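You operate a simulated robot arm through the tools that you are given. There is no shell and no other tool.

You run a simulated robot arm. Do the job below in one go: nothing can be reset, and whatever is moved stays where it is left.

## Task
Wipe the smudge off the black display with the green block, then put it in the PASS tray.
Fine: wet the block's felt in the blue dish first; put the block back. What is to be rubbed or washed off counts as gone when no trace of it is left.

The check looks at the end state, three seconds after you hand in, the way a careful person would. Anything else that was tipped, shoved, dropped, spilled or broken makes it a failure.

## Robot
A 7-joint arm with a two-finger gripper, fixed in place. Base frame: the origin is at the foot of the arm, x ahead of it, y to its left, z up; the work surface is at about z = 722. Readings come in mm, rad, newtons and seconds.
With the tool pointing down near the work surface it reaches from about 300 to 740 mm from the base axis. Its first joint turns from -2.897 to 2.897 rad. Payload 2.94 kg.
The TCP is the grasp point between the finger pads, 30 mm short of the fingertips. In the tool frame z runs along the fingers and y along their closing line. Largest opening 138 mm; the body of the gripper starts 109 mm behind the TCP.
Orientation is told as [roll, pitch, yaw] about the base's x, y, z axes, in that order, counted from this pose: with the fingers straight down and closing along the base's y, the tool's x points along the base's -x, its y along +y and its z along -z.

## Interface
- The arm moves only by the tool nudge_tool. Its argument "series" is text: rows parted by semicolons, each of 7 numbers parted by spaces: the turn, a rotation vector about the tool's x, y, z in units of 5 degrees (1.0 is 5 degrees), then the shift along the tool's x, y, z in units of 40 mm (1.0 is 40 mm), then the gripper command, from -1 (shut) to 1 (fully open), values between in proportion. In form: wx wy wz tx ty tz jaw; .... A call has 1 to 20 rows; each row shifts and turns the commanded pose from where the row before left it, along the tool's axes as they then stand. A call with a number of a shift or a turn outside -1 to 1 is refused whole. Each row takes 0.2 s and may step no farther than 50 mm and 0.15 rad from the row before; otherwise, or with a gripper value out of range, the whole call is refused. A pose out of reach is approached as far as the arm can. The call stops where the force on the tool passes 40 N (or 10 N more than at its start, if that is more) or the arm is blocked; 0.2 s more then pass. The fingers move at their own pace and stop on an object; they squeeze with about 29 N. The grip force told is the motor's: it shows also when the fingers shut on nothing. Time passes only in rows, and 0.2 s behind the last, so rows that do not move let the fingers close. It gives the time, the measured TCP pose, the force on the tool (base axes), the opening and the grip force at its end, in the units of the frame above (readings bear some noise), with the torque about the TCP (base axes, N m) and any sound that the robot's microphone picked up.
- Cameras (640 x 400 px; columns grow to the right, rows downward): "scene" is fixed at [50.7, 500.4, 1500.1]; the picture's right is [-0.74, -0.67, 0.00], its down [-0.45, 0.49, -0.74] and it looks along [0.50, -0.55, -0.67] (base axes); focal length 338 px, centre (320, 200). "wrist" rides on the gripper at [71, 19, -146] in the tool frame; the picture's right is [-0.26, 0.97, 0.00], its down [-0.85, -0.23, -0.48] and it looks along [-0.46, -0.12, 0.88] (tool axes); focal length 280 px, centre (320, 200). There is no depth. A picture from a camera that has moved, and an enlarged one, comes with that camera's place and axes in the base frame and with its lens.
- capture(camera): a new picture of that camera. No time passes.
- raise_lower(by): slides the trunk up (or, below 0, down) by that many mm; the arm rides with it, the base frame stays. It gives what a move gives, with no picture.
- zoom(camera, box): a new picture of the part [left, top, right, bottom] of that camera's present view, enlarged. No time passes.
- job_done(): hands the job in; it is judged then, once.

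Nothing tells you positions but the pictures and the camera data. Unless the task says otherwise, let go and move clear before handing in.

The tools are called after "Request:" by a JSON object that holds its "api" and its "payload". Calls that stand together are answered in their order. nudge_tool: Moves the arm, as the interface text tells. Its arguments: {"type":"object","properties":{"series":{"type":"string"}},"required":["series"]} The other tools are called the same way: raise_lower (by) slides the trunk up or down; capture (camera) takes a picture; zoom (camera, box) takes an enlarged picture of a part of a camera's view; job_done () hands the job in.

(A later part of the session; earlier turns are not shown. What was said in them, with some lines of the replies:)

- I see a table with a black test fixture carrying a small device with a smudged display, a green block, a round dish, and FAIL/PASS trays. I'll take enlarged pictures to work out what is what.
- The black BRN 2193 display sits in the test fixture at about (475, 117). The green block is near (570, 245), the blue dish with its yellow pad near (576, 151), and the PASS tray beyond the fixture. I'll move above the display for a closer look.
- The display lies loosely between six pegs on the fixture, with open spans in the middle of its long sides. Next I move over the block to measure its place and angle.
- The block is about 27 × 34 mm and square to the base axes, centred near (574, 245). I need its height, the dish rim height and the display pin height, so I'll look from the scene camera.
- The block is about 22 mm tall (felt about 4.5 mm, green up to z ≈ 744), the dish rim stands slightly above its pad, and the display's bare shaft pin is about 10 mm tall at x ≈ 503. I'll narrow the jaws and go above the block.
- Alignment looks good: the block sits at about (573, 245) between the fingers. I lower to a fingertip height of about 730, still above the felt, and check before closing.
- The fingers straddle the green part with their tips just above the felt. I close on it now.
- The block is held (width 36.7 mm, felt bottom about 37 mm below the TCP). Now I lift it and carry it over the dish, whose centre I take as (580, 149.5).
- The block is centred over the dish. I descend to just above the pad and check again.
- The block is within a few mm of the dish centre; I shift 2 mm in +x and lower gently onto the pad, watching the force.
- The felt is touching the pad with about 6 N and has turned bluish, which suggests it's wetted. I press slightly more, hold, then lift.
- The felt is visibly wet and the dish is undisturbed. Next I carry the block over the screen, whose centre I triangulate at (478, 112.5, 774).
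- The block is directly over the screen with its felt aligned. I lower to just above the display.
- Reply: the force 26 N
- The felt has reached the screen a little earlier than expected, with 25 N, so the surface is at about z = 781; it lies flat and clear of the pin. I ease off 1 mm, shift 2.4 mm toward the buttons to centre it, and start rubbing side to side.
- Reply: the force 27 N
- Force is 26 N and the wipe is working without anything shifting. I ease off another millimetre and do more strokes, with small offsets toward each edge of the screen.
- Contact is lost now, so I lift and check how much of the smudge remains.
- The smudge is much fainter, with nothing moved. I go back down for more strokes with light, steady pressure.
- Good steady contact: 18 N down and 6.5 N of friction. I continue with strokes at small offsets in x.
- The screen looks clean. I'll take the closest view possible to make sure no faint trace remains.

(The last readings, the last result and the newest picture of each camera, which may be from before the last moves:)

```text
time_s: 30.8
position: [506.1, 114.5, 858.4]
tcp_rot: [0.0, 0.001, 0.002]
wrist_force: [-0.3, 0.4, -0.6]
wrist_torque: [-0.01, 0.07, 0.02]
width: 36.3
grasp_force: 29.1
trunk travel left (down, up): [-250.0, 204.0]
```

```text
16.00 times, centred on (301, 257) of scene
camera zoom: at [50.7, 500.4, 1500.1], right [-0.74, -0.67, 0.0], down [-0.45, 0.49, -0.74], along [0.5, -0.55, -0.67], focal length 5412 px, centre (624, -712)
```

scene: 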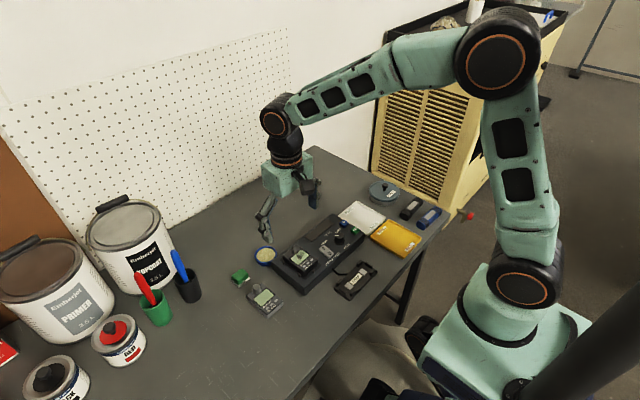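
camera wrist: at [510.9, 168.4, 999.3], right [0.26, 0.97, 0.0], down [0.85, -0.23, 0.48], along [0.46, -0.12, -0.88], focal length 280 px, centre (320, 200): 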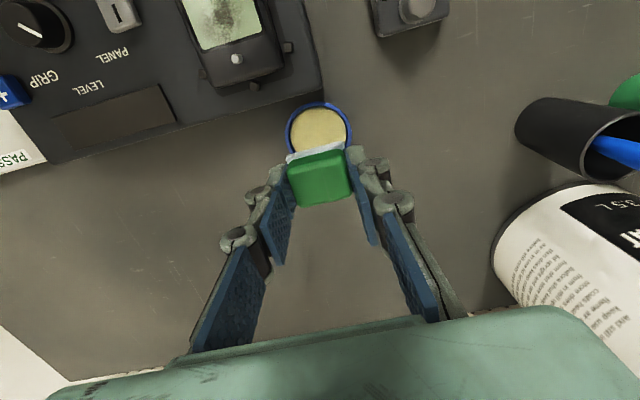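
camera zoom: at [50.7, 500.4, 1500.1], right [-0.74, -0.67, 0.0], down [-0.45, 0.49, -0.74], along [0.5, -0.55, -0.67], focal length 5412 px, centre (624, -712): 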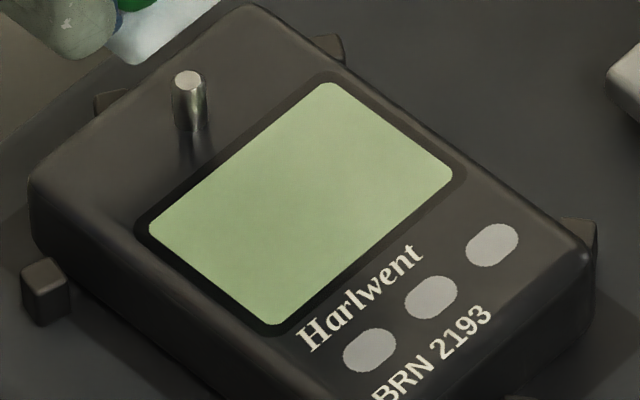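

Clean from both cameras. One short extra pass for certainty, then the block goes back.

Request:
{"api": "nudge_tool", "payload": {"series": "0 0 0 0.7 0 0 -1; 0 0 0 0 0 0.6 -1; 0 0 0 0 0 0.36 -1; 0 0 0 0 0 0.04 -1; 0 0 0 0 0.2 0 -1; 0 0 0 0 -0.2 0 -1; 0 0 0 0 -0.2 0 -1; 0 0 0 0 -0.1 0 -1; 0 0 0 0 0.2 0 -1; 0 0 0 0 0.2 0 -1; 0 0 0 0 0.1 0 -1; 0 0 0 0 -0.2 0 -1; 0 0 0 0 0 -0.4 -1; 0 0 0 0 0 -0.8 -1; 0 0 0 0 0 0 -1"}}

Request:
{"api": "zoom", "payload": {"camera": "scene", "box": [265, 210, 345, 275]}}

Request:
{"api": "zoom", "payload": {"camera": "wrist", "box": [220, 60, 420, 210]}}

```text
time_s: 34.0
position: [478.1, 115.0, 866.2]
tcp_rot: [-0.001, 0.001, 0.0]
wrist_force: [-1.3, -0.1, -1.1]
wrist_torque: [0.0, -0.01, -0.03]
width: 36.3
grasp_force: 29.2
trunk travel left (down, up): [-250.0, 204.0]
```

```text
6.15 times, centred on (305, 242) of scene
camera zoom: at [50.7, 500.4, 1500.1], right [-0.74, -0.67, 0.0], down [-0.45, 0.49, -0.74], along [0.5, -0.55, -0.67], focal length 2081 px, centre (412, -62)
```

zoom: 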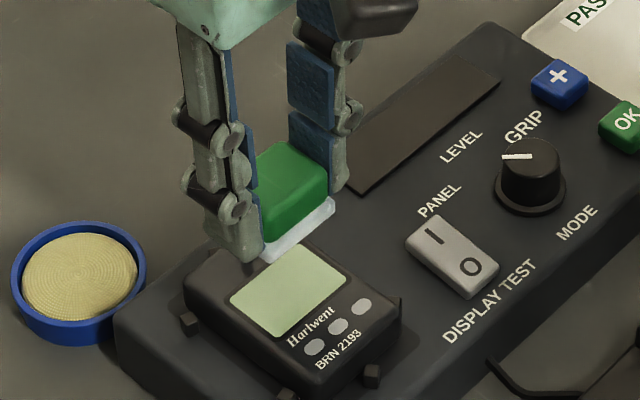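

```text
2.67 times, centred on (320, 135) of wrist
camera zoom: at [406.4, 133.6, 1011.7], right [0.26, 0.97, 0.0], down [0.85, -0.23, 0.48], along [0.46, -0.12, -0.88], focal length 748 px, centre (320, 373)
```

zoom: 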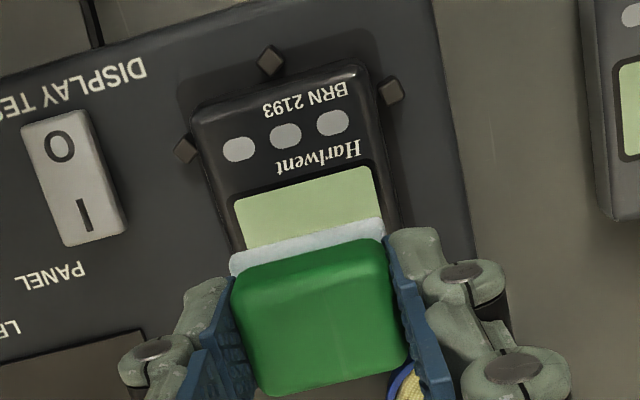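

The pass is done and the display is clean. I carry the block back over its original spot (573.5, 244.5).

Request:
{"api": "nudge_tool", "payload": {"series": "0 0 0 -0.4825 0.65 0 -1; 0 0 0 -0.4825 0.65 0 -1; 0 0 0 -0.4825 0.65 0 -1; 0 0 0 -0.4825 0.65 0 -1; 0 0 0 -0.4825 0.65 0 -1; 0 0 0 0 0 0.8 -1; 0 0 0 0 0 0.8 -1; 0 0 0 0 0 0.6 -1; 0 0 0 0 0 0.3 -1; 0 0 0 0 0 0 -1"}}

Request:
{"api": "capture", "payload": {"camera": "wrist"}}

Request:
{"api": "zoom", "payload": {"camera": "scene", "box": [200, 235, 280, 295]}}

```text
time_s: 36.2
position: [574.2, 244.3, 766.0]
tcp_rot: [-0.001, 0.001, 0.001]
wrist_force: [0.0, 0.6, -0.8]
wrist_torque: [0.01, -0.02, -0.02]
width: 36.4
grasp_force: 29.1
trunk travel left (down, up): [-250.0, 204.0]
```

```text
taken
camera wrist: at [502.1, 262.2, 912.2], right [0.26, 0.97, 0.0], down [0.85, -0.23, 0.48], along [0.46, -0.12, -0.88], focal length 280 px, centre (320, 200)
```

wrist: 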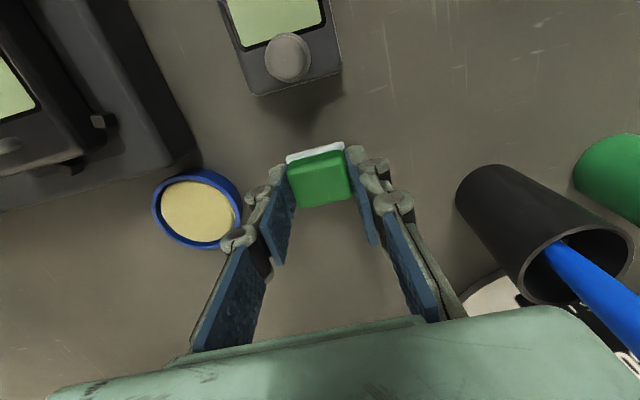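

```text
6.67 times, centred on (240, 265) of scene
camera zoom: at [50.7, 500.4, 1500.1], right [-0.74, -0.67, 0.0], down [-0.45, 0.49, -0.74], along [0.5, -0.55, -0.67], focal length 2255 px, centre (853, -233)
```

zoom: 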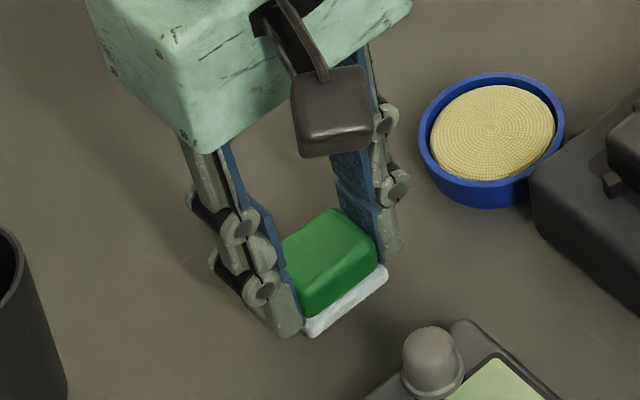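

The block hovers about 7 mm over its spot. I lower it gently until it touches.

Request:
{"api": "nudge_tool", "payload": {"series": "0 0 0 0 0 0.1 -1; 0 0 0 0 0 0.05 -1; 0 0 0 0 0 0.02 -1; 0 0 0 0 0 0 -1"}}

```text
time_s: 37.2
position: [573.7, 243.6, 759.9]
tcp_rot: [0.001, 0.001, 0.001]
wrist_force: [1.0, 0.3, -0.1]
wrist_torque: [0.0, -0.02, 0.03]
width: 36.7
grasp_force: 29.2
trunk travel left (down, up): [-250.0, 204.0]
```

Request:
{"api": "nudge_tool", "payload": {"series": "0 0 0 0 0 0.02 -1; 0 0 0 0 0 0 -1"}}

Request:
{"api": "zoom", "payload": {"camera": "scene", "box": [220, 255, 260, 290]}}

```text
time_s: 37.8
position: [573.4, 245.0, 759.5]
tcp_rot: [0.001, 0.0, -0.001]
wrist_force: [0.6, 0.2, -0.8]
wrist_torque: [0.05, 0.02, 0.0]
width: 36.6
grasp_force: 28.5
trunk travel left (down, up): [-250.0, 204.0]
```

```text
11.43 times, centred on (240, 272) of scene
camera zoom: at [50.7, 500.4, 1500.1], right [-0.74, -0.67, 0.0], down [-0.45, 0.49, -0.74], along [0.5, -0.55, -0.67], focal length 3865 px, centre (1234, -629)
```

zoom: 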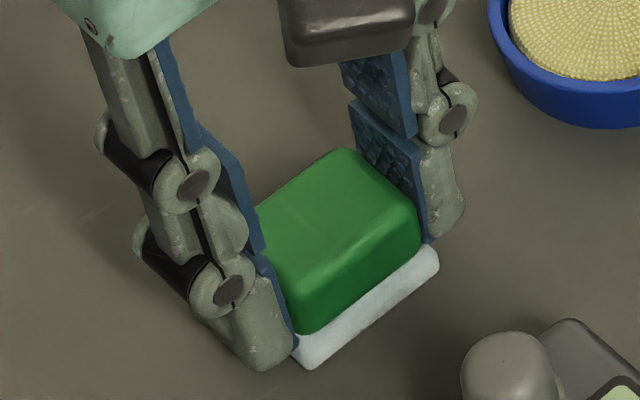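

No contact force yet, so I go down in half-millimetre steps.

Request:
{"api": "nudge_tool", "payload": {"series": "0 0 0 0 0 0.015 -1; 0 0 0 0 0 0 -1"}}

```text
time_s: 38.4
position: [574.1, 245.3, 758.0]
tcp_rot: [0.0, -0.001, -0.001]
wrist_force: [-0.7, 0.7, 0.6]
wrist_torque: [-0.01, -0.02, 0.0]
width: 36.7
grasp_force: 29.0
trunk travel left (down, up): [-250.0, 204.0]
```

Request:
{"api": "nudge_tool", "payload": {"series": "0 0 0 0 0 0.0125 -1; 0 0 0 0 0 0 -1"}}

```text
time_s: 39.0
position: [573.4, 244.4, 758.3]
tcp_rot: [-0.001, -0.001, 0.001]
wrist_force: [-0.4, 0.6, -0.2]
wrist_torque: [0.0, 0.0, -0.02]
width: 36.6
grasp_force: 29.2
trunk travel left (down, up): [-250.0, 204.0]
```

Request:
{"api": "nudge_tool", "payload": {"series": "0 0 0 0 0 0.0125 -1; 0 0 0 0 0 0 -1"}}

```text
time_s: 39.6
position: [572.5, 244.2, 757.3]
tcp_rot: [0.001, 0.001, 0.0]
wrist_force: [-0.4, 0.1, -1.2]
wrist_torque: [-0.02, 0.0, 0.03]
width: 36.4
grasp_force: 28.9
trunk travel left (down, up): [-250.0, 204.0]
```

Request:
{"api": "nudge_tool", "payload": {"series": "0 0 0 0 0 0.0125 -1; 0 0 0 0 0 0 -1"}}

Request:
{"api": "zoom", "payload": {"camera": "scene", "box": [220, 255, 260, 290]}}

```text
time_s: 40.2
position: [574.2, 244.2, 757.4]
tcp_rot: [-0.001, 0.001, -0.001]
wrist_force: [-1.7, -0.3, 3.0]
wrist_torque: [0.01, 0.02, -0.02]
width: 36.5
grasp_force: 29.1
trunk travel left (down, up): [-250.0, 204.0]
```

```text
11.43 times, centred on (240, 272) of scene
camera zoom: at [50.7, 500.4, 1500.1], right [-0.74, -0.67, 0.0], down [-0.45, 0.49, -0.74], along [0.5, -0.55, -0.67], focal length 3865 px, centre (1234, -629)
```

zoom: 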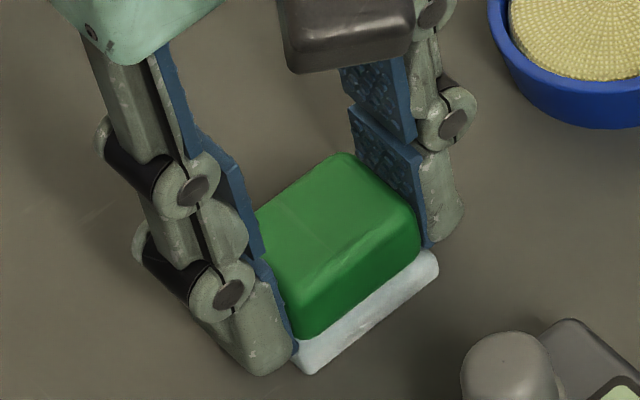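

Contact is made at 3 N. I release with a modest opening and then rise straight up.

Request:
{"api": "nudge_tool", "payload": {"series": "0 0 0 0 0 0 -0.1; 0 0 0 0 0 0 -0.1; 0 0 0 0 0 0 -0.1"}}

Request:
{"api": "nudge_tool", "payload": {"series": "0 0 0 0 0 -0.3 -0.1; 0 0 0 0 0 -0.8 -0.1; 0 0 0 0 0 -0.9 -0.1; 0 0 0 0 0 -0.9 -0.1; 0 0 0 0 0 0 -0.1"}}

Request:
{"api": "capture", "payload": {"camera": "wrist"}}

Request:
{"api": "zoom", "payload": {"camera": "scene", "box": [220, 260, 260, 290]}}

```text
time_s: 41.0
position: [574.4, 244.5, 757.1]
tcp_rot: [0.002, 0.0, 0.001]
wrist_force: [-0.2, -0.2, -0.5]
wrist_torque: [-0.05, 0.0, -0.01]
width: 62.4
grasp_force: 0.0
trunk travel left (down, up): [-250.0, 204.0]
```

```text
time_s: 42.2
position: [573.0, 243.9, 873.1]
tcp_rot: [0.0, 0.0, 0.0]
wrist_force: [-0.3, 0.3, -0.2]
wrist_torque: [0.0, -0.02, -0.02]
width: 62.2
grasp_force: 0.0
trunk travel left (down, up): [-250.0, 204.0]
```

```text
taken
camera wrist: at [501.1, 263.4, 1020.1], right [0.26, 0.97, 0.0], down [0.85, -0.23, 0.48], along [0.46, -0.12, -0.88], focal length 280 px, centre (320, 200)
```

wrist: 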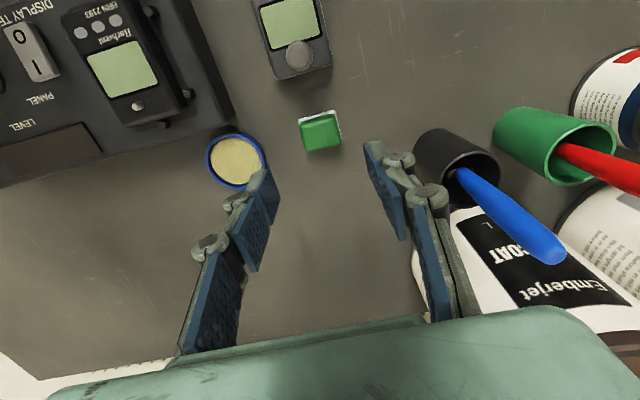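

```text
13.33 times, centred on (240, 275) of scene
camera zoom: at [50.7, 500.4, 1500.1], right [-0.74, -0.67, 0.0], down [-0.45, 0.49, -0.74], along [0.5, -0.55, -0.67], focal length 4510 px, centre (1387, -800)
```

zoom: 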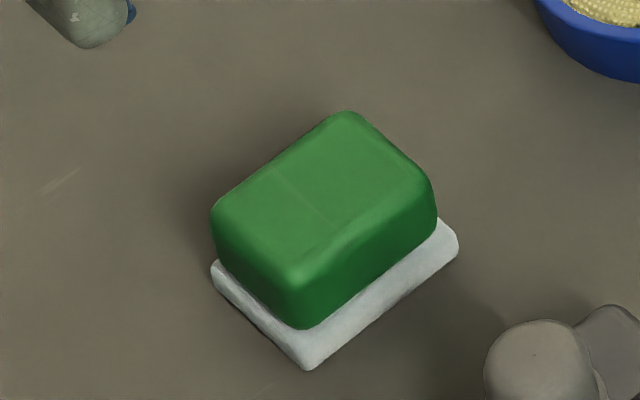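

The block is back on its spot, within about 1 mm, and sitting flat. Now for the display, about 83 × 54 mm and centred near (477, 113): I'll grip it across its width between the pegs, starting from above.

Request:
{"api": "nudge_tool", "payload": {"series": "0 0 0 0.485 -0.6565 0 0.09; 0 0 0 0.485 -0.6565 0 0.09; 0 0 0 0.485 -0.6565 0 0.09; 0 0 0 0.485 -0.6565 0 0.09; 0 0 0 0.485 -0.6565 0 0.09; 0 0 0 0 0 0.8 0.09; 0 0 0 0 0 0 0.09"}}

Request:
{"api": "capture", "payload": {"camera": "wrist"}}

Request:
{"api": "zoom", "payload": {"camera": "wrist", "box": [220, 80, 420, 230]}}

Request:
{"api": "zoom", "payload": {"camera": "scene", "box": [265, 215, 345, 275]}}

```text
time_s: 43.8
position: [477.5, 112.9, 841.3]
tcp_rot: [0.001, 0.002, 0.0]
wrist_force: [0.3, -0.2, -0.3]
wrist_torque: [0.01, 0.03, 0.03]
width: 75.1
grasp_force: 0.1
trunk travel left (down, up): [-250.0, 204.0]
```

```text
taken
camera wrist: at [405.9, 131.8, 986.2], right [0.26, 0.97, 0.0], down [0.85, -0.23, 0.48], along [0.46, -0.12, -0.88], focal length 280 px, centre (320, 200)
```

wrist: 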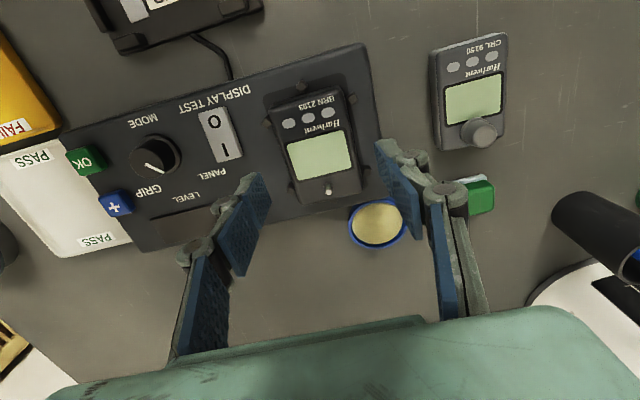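

```text
2.67 times, centred on (320, 155) of wrist
camera zoom: at [405.9, 131.8, 986.2], right [0.26, 0.97, 0.0], down [0.85, -0.23, 0.48], along [0.46, -0.12, -0.88], focal length 748 px, centre (320, 320)
```

zoom: 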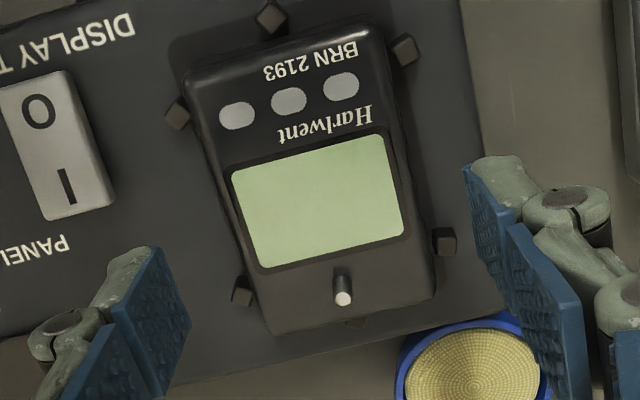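

```text
6.67 times, centred on (305, 245) of scene
camera zoom: at [50.7, 500.4, 1500.1], right [-0.74, -0.67, 0.0], down [-0.45, 0.49, -0.74], along [0.5, -0.55, -0.67], focal length 2255 px, centre (420, -100)
```

zoom: 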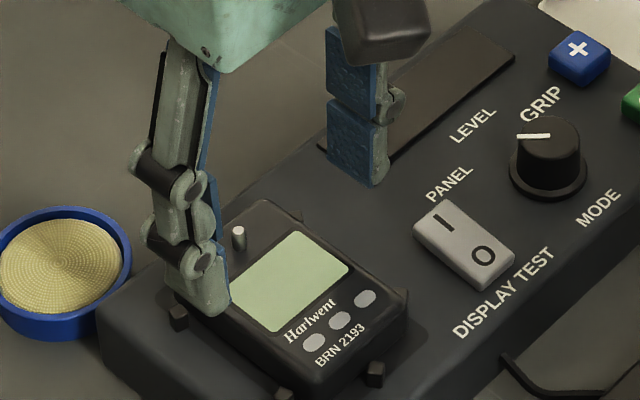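

The display is centred between the fingers at (475.5, 113.3), clear of all pegs. I lower partway and check the side clearance.

Request:
{"api": "nudge_tool", "payload": {"series": "0 0 0 0.025 0 0.4 0.09; 0 0 0 0 0 0.3 0.09; 0 0 0 0 0 0.1 0.09; 0 0 0 0 0 0 0.09"}}

Request:
{"api": "zoom", "payload": {"camera": "scene", "box": [265, 225, 335, 280]}}

Request:
{"api": "zoom", "payload": {"camera": "wrist", "box": [220, 80, 420, 230]}}

```text
time_s: 44.8
position: [476.7, 112.8, 808.6]
tcp_rot: [0.001, 0.0, 0.0]
wrist_force: [-0.3, 0.9, 0.3]
wrist_torque: [0.03, -0.02, 0.0]
width: 75.1
grasp_force: 0.1
trunk travel left (down, up): [-250.0, 204.0]
```

```text
7.27 times, centred on (300, 252) of scene
camera zoom: at [50.7, 500.4, 1500.1], right [-0.74, -0.67, 0.0], down [-0.45, 0.49, -0.74], along [0.5, -0.55, -0.67], focal length 2460 px, centre (466, -182)
```

zoom: 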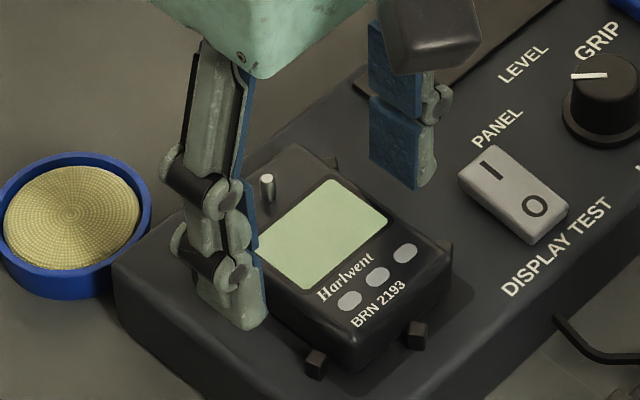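

```text
2.67 times, centred on (320, 155) of wrist
camera zoom: at [404.3, 131.9, 954.7], right [0.26, 0.97, 0.0], down [0.85, -0.23, 0.48], along [0.46, -0.12, -0.88], focal length 748 px, centre (320, 320)
```

zoom: 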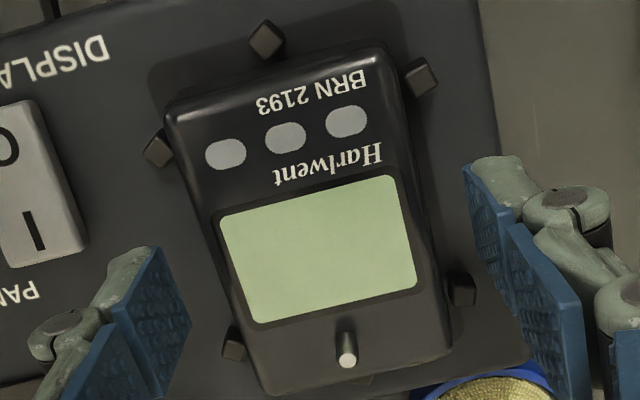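

Both fingers hang clear beside the display. I go 6 mm lower and then close.

Request:
{"api": "nudge_tool", "payload": {"series": "0 0 0 0 0 0.1 0.09; 0 0 0 0 0 0.05 0.09; 0 0 0 0 0 0 0.09"}}

Request:
{"api": "zoom", "payload": {"camera": "scene", "box": [265, 225, 335, 280]}}

```text
time_s: 45.6
position: [475.9, 112.6, 802.9]
tcp_rot: [0.001, 0.0, -0.001]
wrist_force: [-0.6, 0.0, -0.2]
wrist_torque: [0.01, 0.01, -0.01]
width: 75.1
grasp_force: 0.1
trunk travel left (down, up): [-250.0, 204.0]
```

```text
7.27 times, centred on (300, 252) of scene
camera zoom: at [50.7, 500.4, 1500.1], right [-0.74, -0.67, 0.0], down [-0.45, 0.49, -0.74], along [0.5, -0.55, -0.67], focal length 2460 px, centre (466, -182)
```

zoom: 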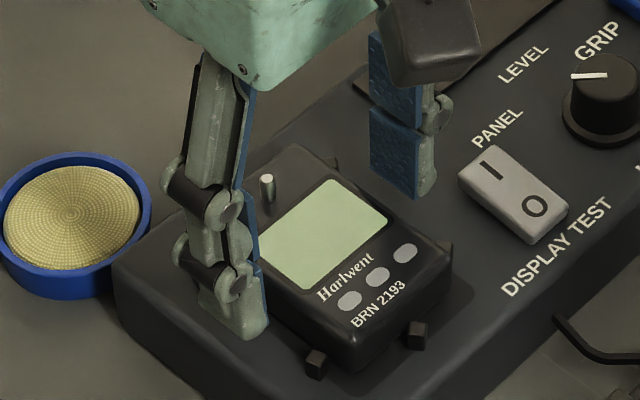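

Request:
{"api": "nudge_tool", "payload": {"series": "0 0 0 0 0 0 -1; 0 0 0 0 0 0 -1; 0 0 0 0 0 0 -1; 0 0 0 0 0 0 -1"}}

Request:
{"api": "zoom", "payload": {"camera": "scene", "box": [265, 225, 335, 280]}}

Request:
{"api": "zoom", "payload": {"camera": "wrist", "box": [220, 80, 420, 230]}}

```text
time_s: 46.6
position: [476.2, 112.4, 802.7]
tcp_rot: [0.001, -0.002, -0.001]
wrist_force: [-0.9, 1.9, -1.1]
wrist_torque: [0.06, 0.0, -0.07]
width: 55.2
grasp_force: 29.0
trunk travel left (down, up): [-250.0, 204.0]
```

```text
7.27 times, centred on (300, 252) of scene
camera zoom: at [50.7, 500.4, 1500.1], right [-0.74, -0.67, 0.0], down [-0.45, 0.49, -0.74], along [0.5, -0.55, -0.67], focal length 2460 px, centre (466, -182)
```

zoom: 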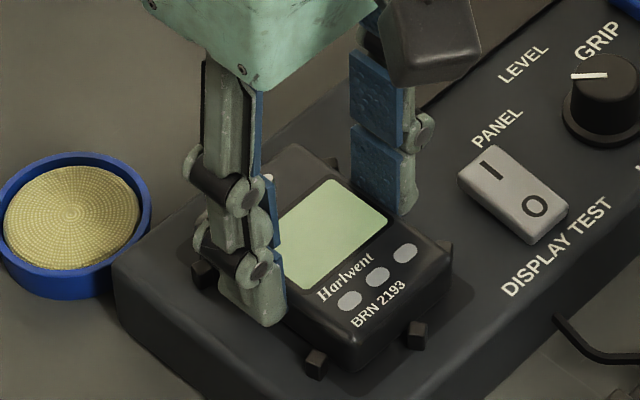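

```text
2.67 times, centred on (320, 155) of wrist
camera zoom: at [404.4, 131.8, 948.8], right [0.26, 0.97, 0.0], down [0.85, -0.23, 0.48], along [0.46, -0.12, -0.88], focal length 748 px, centre (320, 320)
```

zoom: 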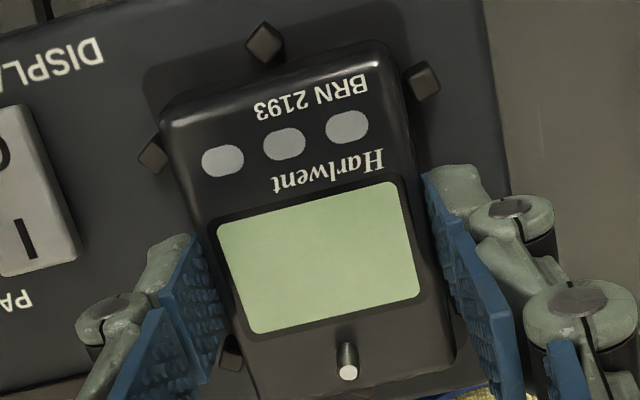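

The display is gripped at 55.2 mm wide. I lift slowly and check that it comes out level without dragging the fixture.

Request:
{"api": "nudge_tool", "payload": {"series": "0 0 0 0 0 -0.1 -1; 0 0 0 0 0 -0.2 -1; 0 0 0 0 0 -0.3 -1; 0 0 0 0 0 -0.4 -1; 0 0 0 0 0 0 -1"}}

Request:
{"api": "zoom", "payload": {"camera": "scene", "box": [255, 205, 345, 280]}}

Request:
{"api": "capture", "payload": {"camera": "wrist"}}

```text
time_s: 47.8
position: [474.5, 112.3, 842.6]
tcp_rot: [0.0, 0.001, -0.002]
wrist_force: [-0.5, -0.1, -0.7]
wrist_torque: [-0.01, 0.01, -0.01]
width: 55.3
grasp_force: 29.1
trunk travel left (down, up): [-250.0, 204.0]
```

```text
5.33 times, centred on (300, 242) of scene
camera zoom: at [50.7, 500.4, 1500.1], right [-0.74, -0.67, 0.0], down [-0.45, 0.49, -0.74], along [0.5, -0.55, -0.67], focal length 1804 px, centre (427, -27)
```

zoom: 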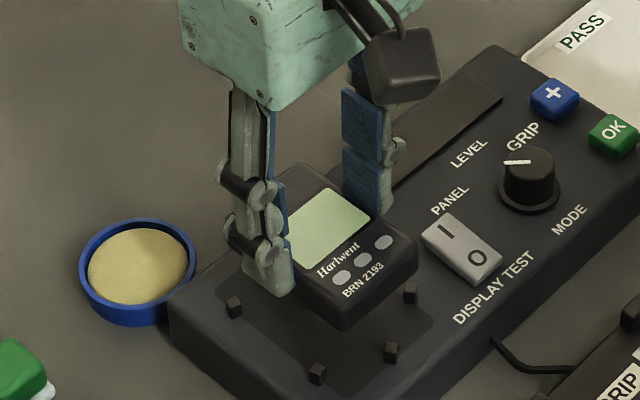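

```text
taken
camera wrist: at [402.8, 131.9, 988.8], right [0.26, 0.97, 0.0], down [0.85, -0.23, 0.48], along [0.46, -0.12, -0.88], focal length 280 px, centre (320, 200)
```

wrist: 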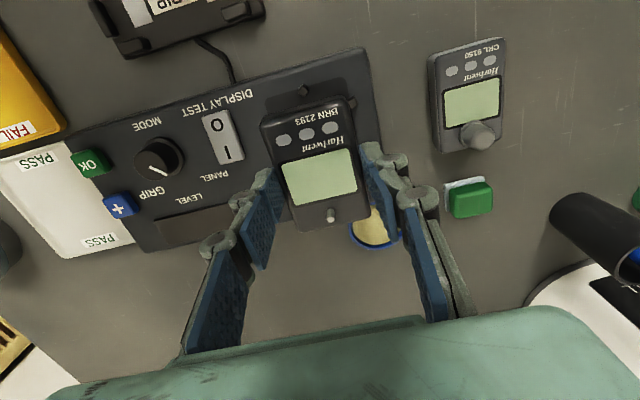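

The display came out cleanly and level. The PASS tray spans about x 414–531 and y −215 to −111, so I'll raise the display well clear of the knob and carry it over to (472, −165).

Request:
{"api": "nudge_tool", "payload": {"series": "0 0 0 0 0 -0.5 -1; 0 0 0 0 0 -0.6 -1; 0 0 0 0 0 -0.4 -1; 0 0 0 0 -0.4 0 -1; 0 0 0 0.0875 -0.6 0 -1; 0 0 0 0 -0.6 0 -1; 0 0 0 0 -0.6 0 -1; 0 0 0 0 -0.6 0 -1; 0 0 0 0 -0.6 0 -1; 0 0 0 0 -0.6 0 -1; 0 0 0 0 -0.6 0 -1; 0 0 0 0 -0.6 0 -1; 0 0 0 0 -0.6 0 -1; 0 0 0 0 -0.6 0 -1; 0 0 0 0 -0.6 0 -1; 0 0 0 0 -0.455 0 -1; 0 0 0 0 -0.1 0 -1; 0 0 0 0 0 0 -1"}}

Request:
{"api": "capture", "payload": {"camera": "wrist"}}

Request:
{"api": "zoom", "payload": {"camera": "scene", "box": [300, 150, 450, 270]}}

```text
time_s: 51.6
position: [471.9, -189.4, 903.1]
tcp_rot: [0.0, 0.001, 0.001]
wrist_force: [-0.5, 0.1, -0.7]
wrist_torque: [0.0, 0.01, 0.03]
width: 55.3
grasp_force: 29.1
trunk travel left (down, up): [-250.0, 204.0]
```

```text
taken
camera wrist: at [400.5, -171.1, 1049.1], right [0.26, 0.97, 0.0], down [0.85, -0.23, 0.48], along [0.46, -0.12, -0.88], focal length 280 px, centre (320, 200)
```

wrist: 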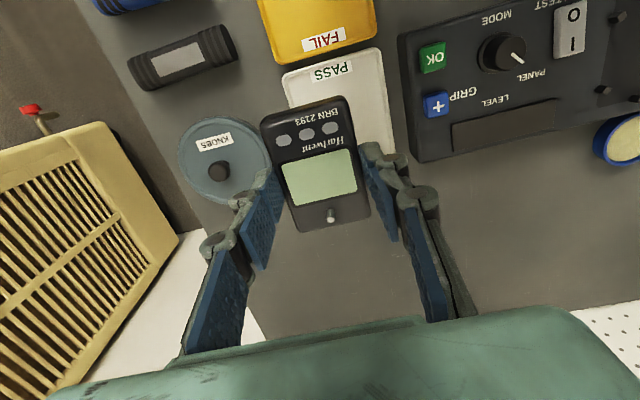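

```text
3.33 times, centred on (375, 210) of scene
camera zoom: at [50.7, 500.4, 1500.1], right [-0.74, -0.67, 0.0], down [-0.45, 0.49, -0.74], along [0.5, -0.55, -0.67], focal length 1127 px, centre (137, 167)
```

zoom: 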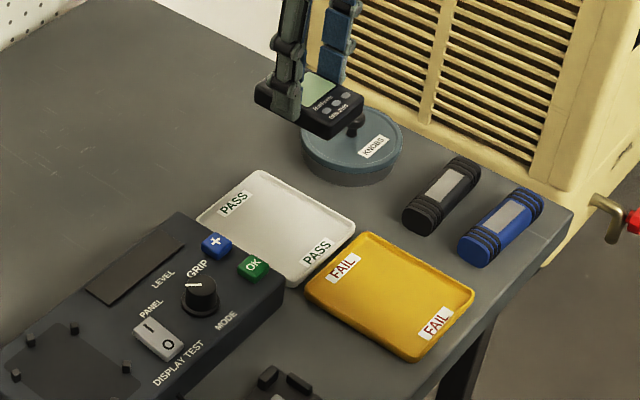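

I overshot by 24 mm in y, still well clear of the KNOBS tin. I move back to y = −165 over the tray and begin lowering.

Request:
{"api": "nudge_tool", "payload": {"series": "0 0 0 0 0.3 0 -1; 0 0 0 0 0.315 0 -1; 0 0 0 0 0 0.5 -1; 0 0 0 0 0 0.7 -1; 0 0 0 0 0 0.5 -1; 0 0 0 0 0 0 -1"}}

Request:
{"api": "capture", "payload": {"camera": "wrist"}}

Request:
{"api": "zoom", "payload": {"camera": "scene", "box": [320, 165, 420, 250]}}

```text
time_s: 53.0
position: [472.0, -165.1, 834.4]
tcp_rot: [0.0, 0.001, 0.001]
wrist_force: [0.3, -0.5, -1.0]
wrist_torque: [0.0, -0.02, 0.03]
width: 55.1
grasp_force: 28.7
trunk travel left (down, up): [-250.0, 204.0]
```

```text
taken
camera wrist: at [400.3, -146.2, 980.3], right [0.26, 0.97, 0.0], down [0.85, -0.23, 0.48], along [0.46, -0.12, -0.88], focal length 280 px, centre (320, 200)
```

wrist: 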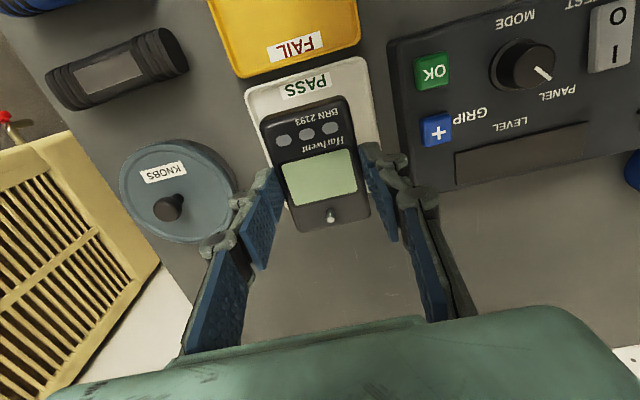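

```text
4.71 times, centred on (370, 208) of scene
camera zoom: at [50.7, 500.4, 1500.1], right [-0.74, -0.67, 0.0], down [-0.45, 0.49, -0.74], along [0.5, -0.55, -0.67], focal length 1592 px, centre (85, 165)
```

zoom: 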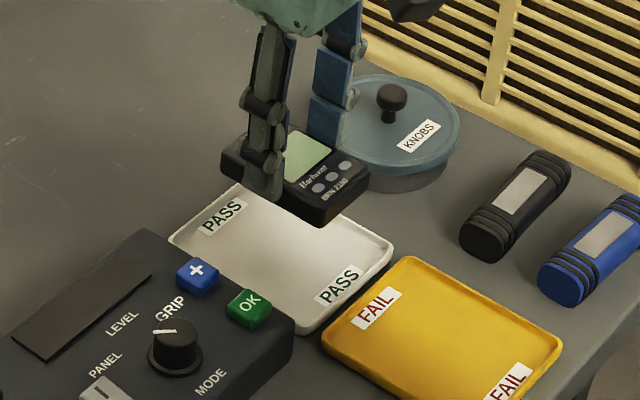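

The display is centred over the PASS tray. I lower it nearer and check the gap.

Request:
{"api": "nudge_tool", "payload": {"series": "0 0 0 0 0 0.5 -1; 0 0 0 0 0 0.5 -1; 0 0 0 0 0 0.3 -1; 0 0 0 0 0 0 -1"}}

Request:
{"api": "zoom", "payload": {"camera": "wrist", "box": [200, 40, 440, 240]}}

Request:
{"api": "zoom", "payload": {"camera": "scene", "box": [330, 175, 410, 240]}}

```text
time_s: 54.0
position: [472.1, -164.5, 782.1]
tcp_rot: [0.001, 0.001, 0.0]
wrist_force: [0.7, -0.1, -1.1]
wrist_torque: [-0.03, -0.01, 0.02]
width: 55.1
grasp_force: 29.4
trunk travel left (down, up): [-250.0, 204.0]
```

```text
2.00 times, centred on (320, 140) of wrist
camera zoom: at [400.7, -145.3, 928.5], right [0.26, 0.96, 0.0], down [0.85, -0.23, 0.48], along [0.46, -0.12, -0.88], focal length 561 px, centre (320, 320)
```

zoom: 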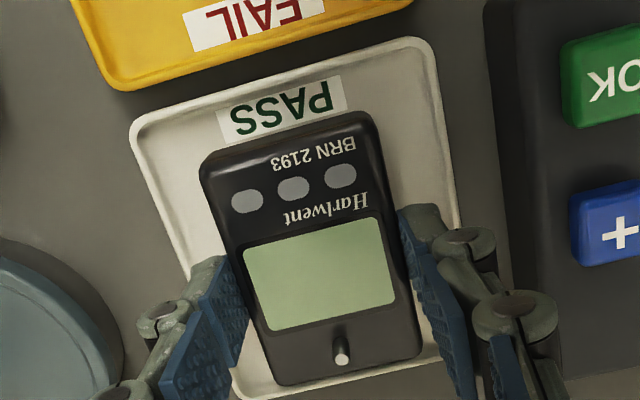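

```text
6.15 times, centred on (370, 208) of scene
camera zoom: at [50.7, 500.4, 1500.1], right [-0.74, -0.67, 0.0], down [-0.45, 0.49, -0.74], along [0.5, -0.55, -0.67], focal length 2081 px, centre (12, 154)
```

zoom: 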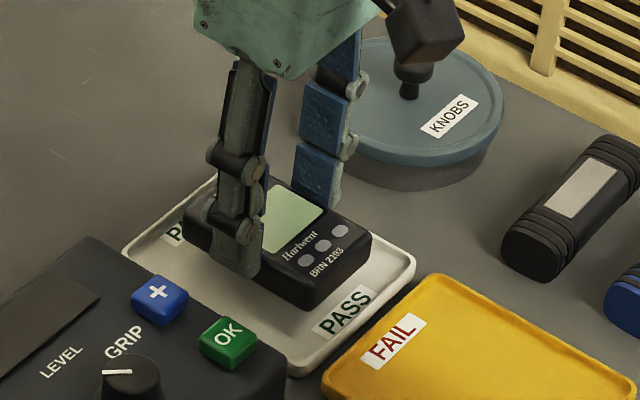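

It's well centred in the tray. I lower in small steps and feel for contact.

Request:
{"api": "nudge_tool", "payload": {"series": "0 0 0 0 0 0.15 -1; 0 0 0 0 0 0.05 -1; 0 0 0 0 0 0 -1"}}

Request:
{"api": "zoom", "payload": {"camera": "scene", "box": [330, 185, 400, 240]}}

```text
time_s: 54.8
position: [472.1, -164.6, 773.5]
tcp_rot: [0.001, 0.0, 0.001]
wrist_force: [0.8, 0.2, -1.7]
wrist_torque: [0.0, 0.01, -0.01]
width: 55.5
grasp_force: 29.0
trunk travel left (down, up): [-250.0, 204.0]
```

```text
7.27 times, centred on (365, 212) of scene
camera zoom: at [50.7, 500.4, 1500.1], right [-0.74, -0.67, 0.0], down [-0.45, 0.49, -0.74], along [0.5, -0.55, -0.67], focal length 2460 px, centre (-7, 109)
```

zoom: 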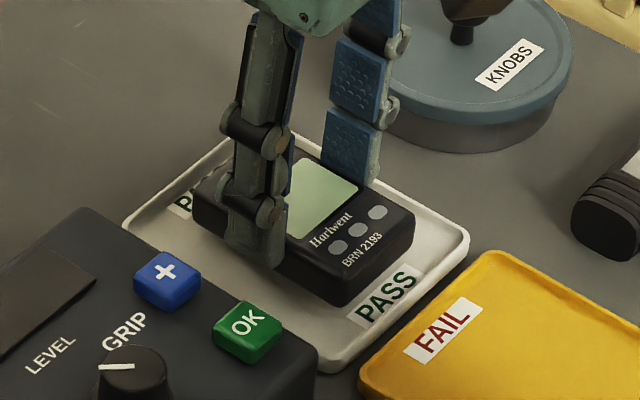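

Request:
{"api": "nudge_tool", "payload": {"series": "0 0 0 0 0 0.05 -1; 0 0 0 0 0 0.05 -1; 0 0 0 0 0 0 -1"}}

```text
time_s: 55.6
position: [472.0, -164.4, 771.0]
tcp_rot: [-0.001, -0.001, 0.0]
wrist_force: [0.2, -0.6, -0.7]
wrist_torque: [0.0, 0.0, -0.03]
width: 55.4
grasp_force: 29.2
trunk travel left (down, up): [-250.0, 204.0]
```

Request:
{"api": "nudge_tool", "payload": {"series": "0 0 0 0 0 0.05 -1; 0 0 0 0 0 0 -1"}}

Request:
{"api": "zoom", "payload": {"camera": "scene", "box": [340, 190, 390, 230]}}

```text
time_s: 56.2
position: [471.2, -164.4, 768.7]
tcp_rot: [-0.001, -0.001, 0.0]
wrist_force: [0.0, 0.4, -0.7]
wrist_torque: [0.01, -0.02, 0.02]
width: 55.2
grasp_force: 29.2
trunk travel left (down, up): [-250.0, 204.0]
```

```text
10.00 times, centred on (365, 210) of scene
camera zoom: at [50.7, 500.4, 1500.1], right [-0.74, -0.67, 0.0], down [-0.45, 0.49, -0.74], along [0.5, -0.55, -0.67], focal length 3382 px, centre (-130, 100)
```

zoom: 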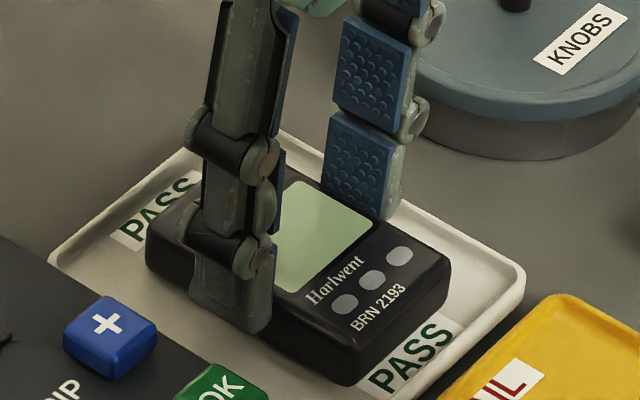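

Almost down; the fingertips are still well above the tray floor. I continue in 1 mm steps.

Request:
{"api": "nudge_tool", "payload": {"series": "0 0 0 0 0 0.025 -1; 0 0 0 0 0 0 -1"}}

```text
time_s: 56.8
position: [471.3, -164.2, 767.8]
tcp_rot: [0.0, -0.001, -0.001]
wrist_force: [-0.3, 0.5, 0.0]
wrist_torque: [-0.02, -0.03, 0.02]
width: 55.2
grasp_force: 29.2
trunk travel left (down, up): [-250.0, 204.0]
```

Request:
{"api": "nudge_tool", "payload": {"series": "0 0 0 0 0 0.025 -1; 0 0 0 0 0 0 -1"}}

```text
time_s: 57.4
position: [472.3, -164.2, 767.2]
tcp_rot: [0.0, -0.002, 0.0]
wrist_force: [-0.3, -0.8, 8.7]
wrist_torque: [0.07, 0.41, 0.02]
width: 55.1
grasp_force: 28.2
trunk travel left (down, up): [-250.0, 204.0]
```

Contact at 8.7 N, first at the button end. I'll look before releasing.

Request:
{"api": "zoom", "payload": {"camera": "scene", "box": [340, 190, 390, 230]}}

Request:
{"api": "zoom", "payload": {"camera": "wrist", "box": [200, 60, 440, 260]}}

```text
10.00 times, centred on (365, 210) of scene
camera zoom: at [50.7, 500.4, 1500.1], right [-0.74, -0.67, 0.0], down [-0.45, 0.49, -0.74], along [0.5, -0.55, -0.67], focal length 3382 px, centre (-130, 100)
```

zoom: 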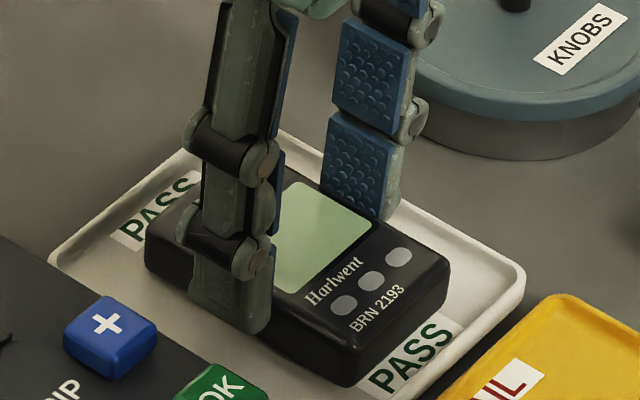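

```text
2.00 times, centred on (320, 160) of wrist
camera zoom: at [400.5, -145.9, 913.7], right [0.26, 0.97, 0.0], down [0.85, -0.23, 0.48], along [0.46, -0.13, -0.88], focal length 561 px, centre (320, 280)
```

zoom: 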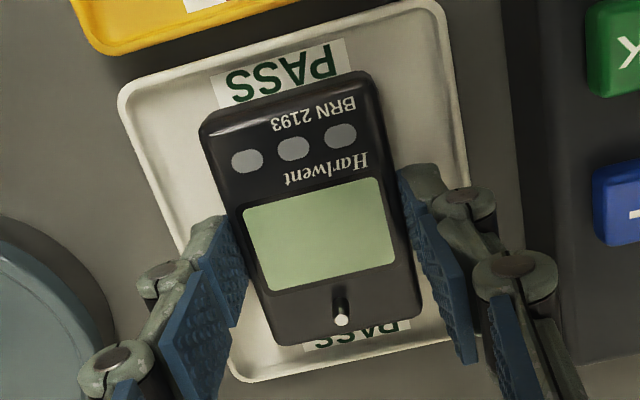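

The display lies fully inside the tray, essentially level. I release with a small opening so the fingers stay clear of the tray rim, then rise.

Request:
{"api": "nudge_tool", "payload": {"series": "0 0 0 0 0 0 -0.08; 0 0 0 0 0 0 -0.05; 0 0 0 0 0 0 -0.05"}}

Request:
{"api": "nudge_tool", "payload": {"series": "0 0 0 0 0 -0.2 -0.05; 0 0 0 0 0 -0.5 -0.05; 0 0 0 0 0 -0.9 -0.05; 0 0 0 0 0 -0.9 -0.05; 0 0 0 0 0 -0.9 -0.05; 0 0 0 0 0 0 -0.05"}}

Request:
{"api": "zoom", "payload": {"camera": "scene", "box": [330, 180, 410, 240]}}

Request:
{"api": "capture", "payload": {"camera": "wrist"}}

Request:
{"api": "capture", "payload": {"camera": "scene"}}

```text
time_s: 58.2
position: [472.4, -164.2, 766.8]
tcp_rot: [0.0, 0.0, -0.001]
wrist_force: [-0.9, -0.1, -0.3]
wrist_torque: [0.0, 0.02, 0.0]
width: 65.5
grasp_force: 0.0
trunk travel left (down, up): [-250.0, 204.0]
```

```text
time_s: 59.6
position: [470.6, -164.9, 902.8]
tcp_rot: [0.0, -0.002, 0.001]
wrist_force: [-0.2, -0.4, 1.0]
wrist_torque: [0.0, -0.01, 0.01]
width: 65.7
grasp_force: 0.0
trunk travel left (down, up): [-250.0, 204.0]
```

```text
6.67 times, centred on (370, 210) of scene
camera zoom: at [50.7, 500.4, 1500.1], right [-0.74, -0.67, 0.0], down [-0.45, 0.49, -0.74], along [0.5, -0.55, -0.67], focal length 2255 px, centre (-13, 133)
```

zoom: 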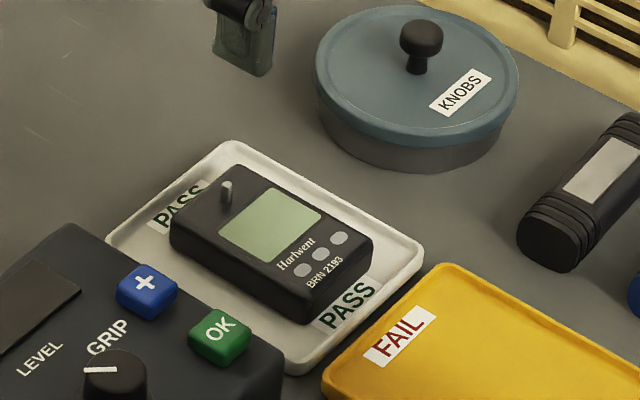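

```text
taken
camera wrist: at [399.7, -145.2, 1048.8], right [0.26, 0.96, 0.0], down [0.85, -0.23, 0.48], along [0.46, -0.12, -0.88], focal length 280 px, centre (320, 200)
```

wrist: 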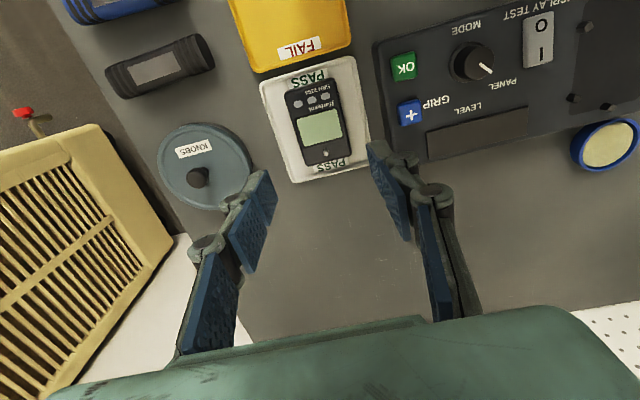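

```text
taken
```

scene: 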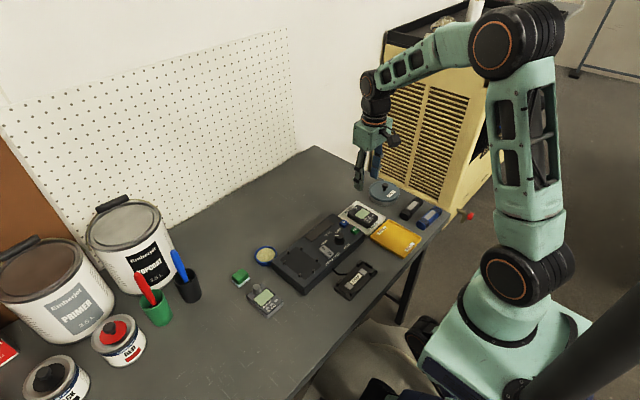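

The display lies flat in the PASS tray and everything else is in its place. I'll move a bit higher and take one last close look at the screen, block and dish.

Request:
{"api": "nudge_tool", "payload": {"series": "0 0 0 0 0.5 -0.8 -0.05; 0 0 0 0 0.5 -0.8 0.2; 0 0 0 0 0.5 -0.8 0.5; 0 0 0 0 0 0 0.5"}}

Request:
{"api": "zoom", "payload": {"camera": "wrist", "box": [220, 40, 360, 190]}}

Request:
{"api": "zoom", "payload": {"camera": "scene", "box": [346, 198, 382, 226]}}

Request:
{"api": "zoom", "payload": {"camera": "scene", "box": [220, 225, 350, 320]}}

```text
time_s: 60.6
position: [471.2, -104.0, 999.6]
tcp_rot: [0.0, -0.001, 0.0]
wrist_force: [0.8, 0.2, -0.2]
wrist_torque: [-0.03, -0.04, -0.02]
width: 103.6
grasp_force: 0.1
trunk travel left (down, up): [-250.0, 204.0]
```

```text
2.67 times, centred on (290, 115) of wrist
camera zoom: at [399.6, -85.1, 1145.0], right [0.26, 0.97, 0.0], down [0.85, -0.23, 0.48], along [0.46, -0.12, -0.88], focal length 748 px, centre (400, 427)
```

zoom: 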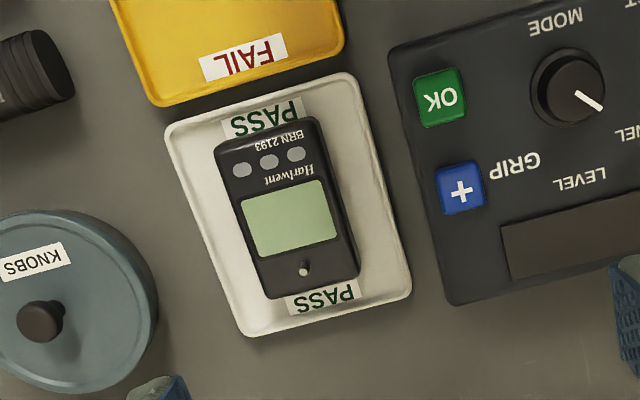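

```text
14.29 times, centred on (364, 212) of scene
camera zoom: at [50.7, 500.4, 1500.1], right [-0.74, -0.67, 0.0], down [-0.45, 0.49, -0.74], along [0.5, -0.55, -0.67], focal length 4832 px, centre (-309, 29)
```

zoom: 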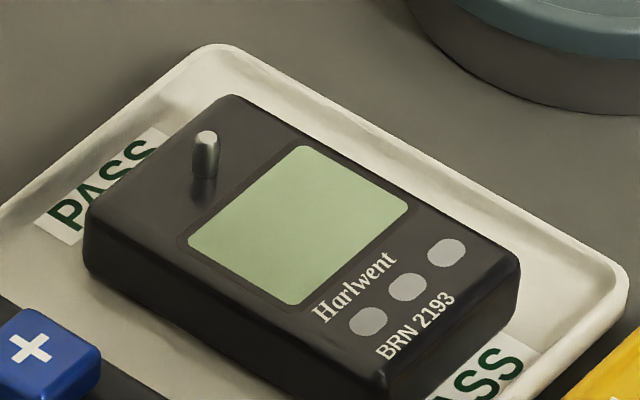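

```text
4.21 times, centred on (285, 272) of scene
camera zoom: at [50.7, 500.4, 1500.1], right [-0.74, -0.67, 0.0], down [-0.45, 0.49, -0.74], along [0.5, -0.55, -0.67], focal length 1424 px, centre (467, -105)
```

zoom: 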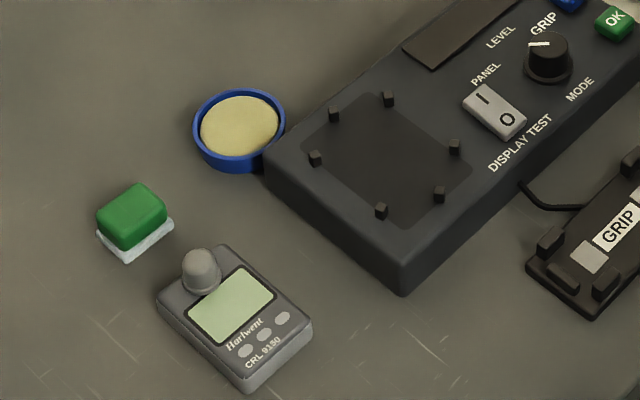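

The screen shows no trace of the smudge and the display lies flat in the PASS tray. The block is back on its spot, the dish and fixture haven't moved, and the arm is clear, so I'm handing in.

Request:
{"api": "job_done", "payload": {}}

```text
The job is handed in.
```

The black display (BRN 2193) is clean and lying flat in the PASS tray. I've handed the job in, but no verdict came back.

- **Wiping:** I wetted the block's felt in the blue dish, then rubbed the screen in several passes. Close-ups from both cameras show no trace of the smudge.
- **Block:** It is back where it started, to within about 1 mm, and sitting flat. Its felt is still wet.
- **Everything else:** The dish, test fixture, grey display, trays and KNOBS tin look unmoved in the final pictures. The gripper is open and clear of the table.
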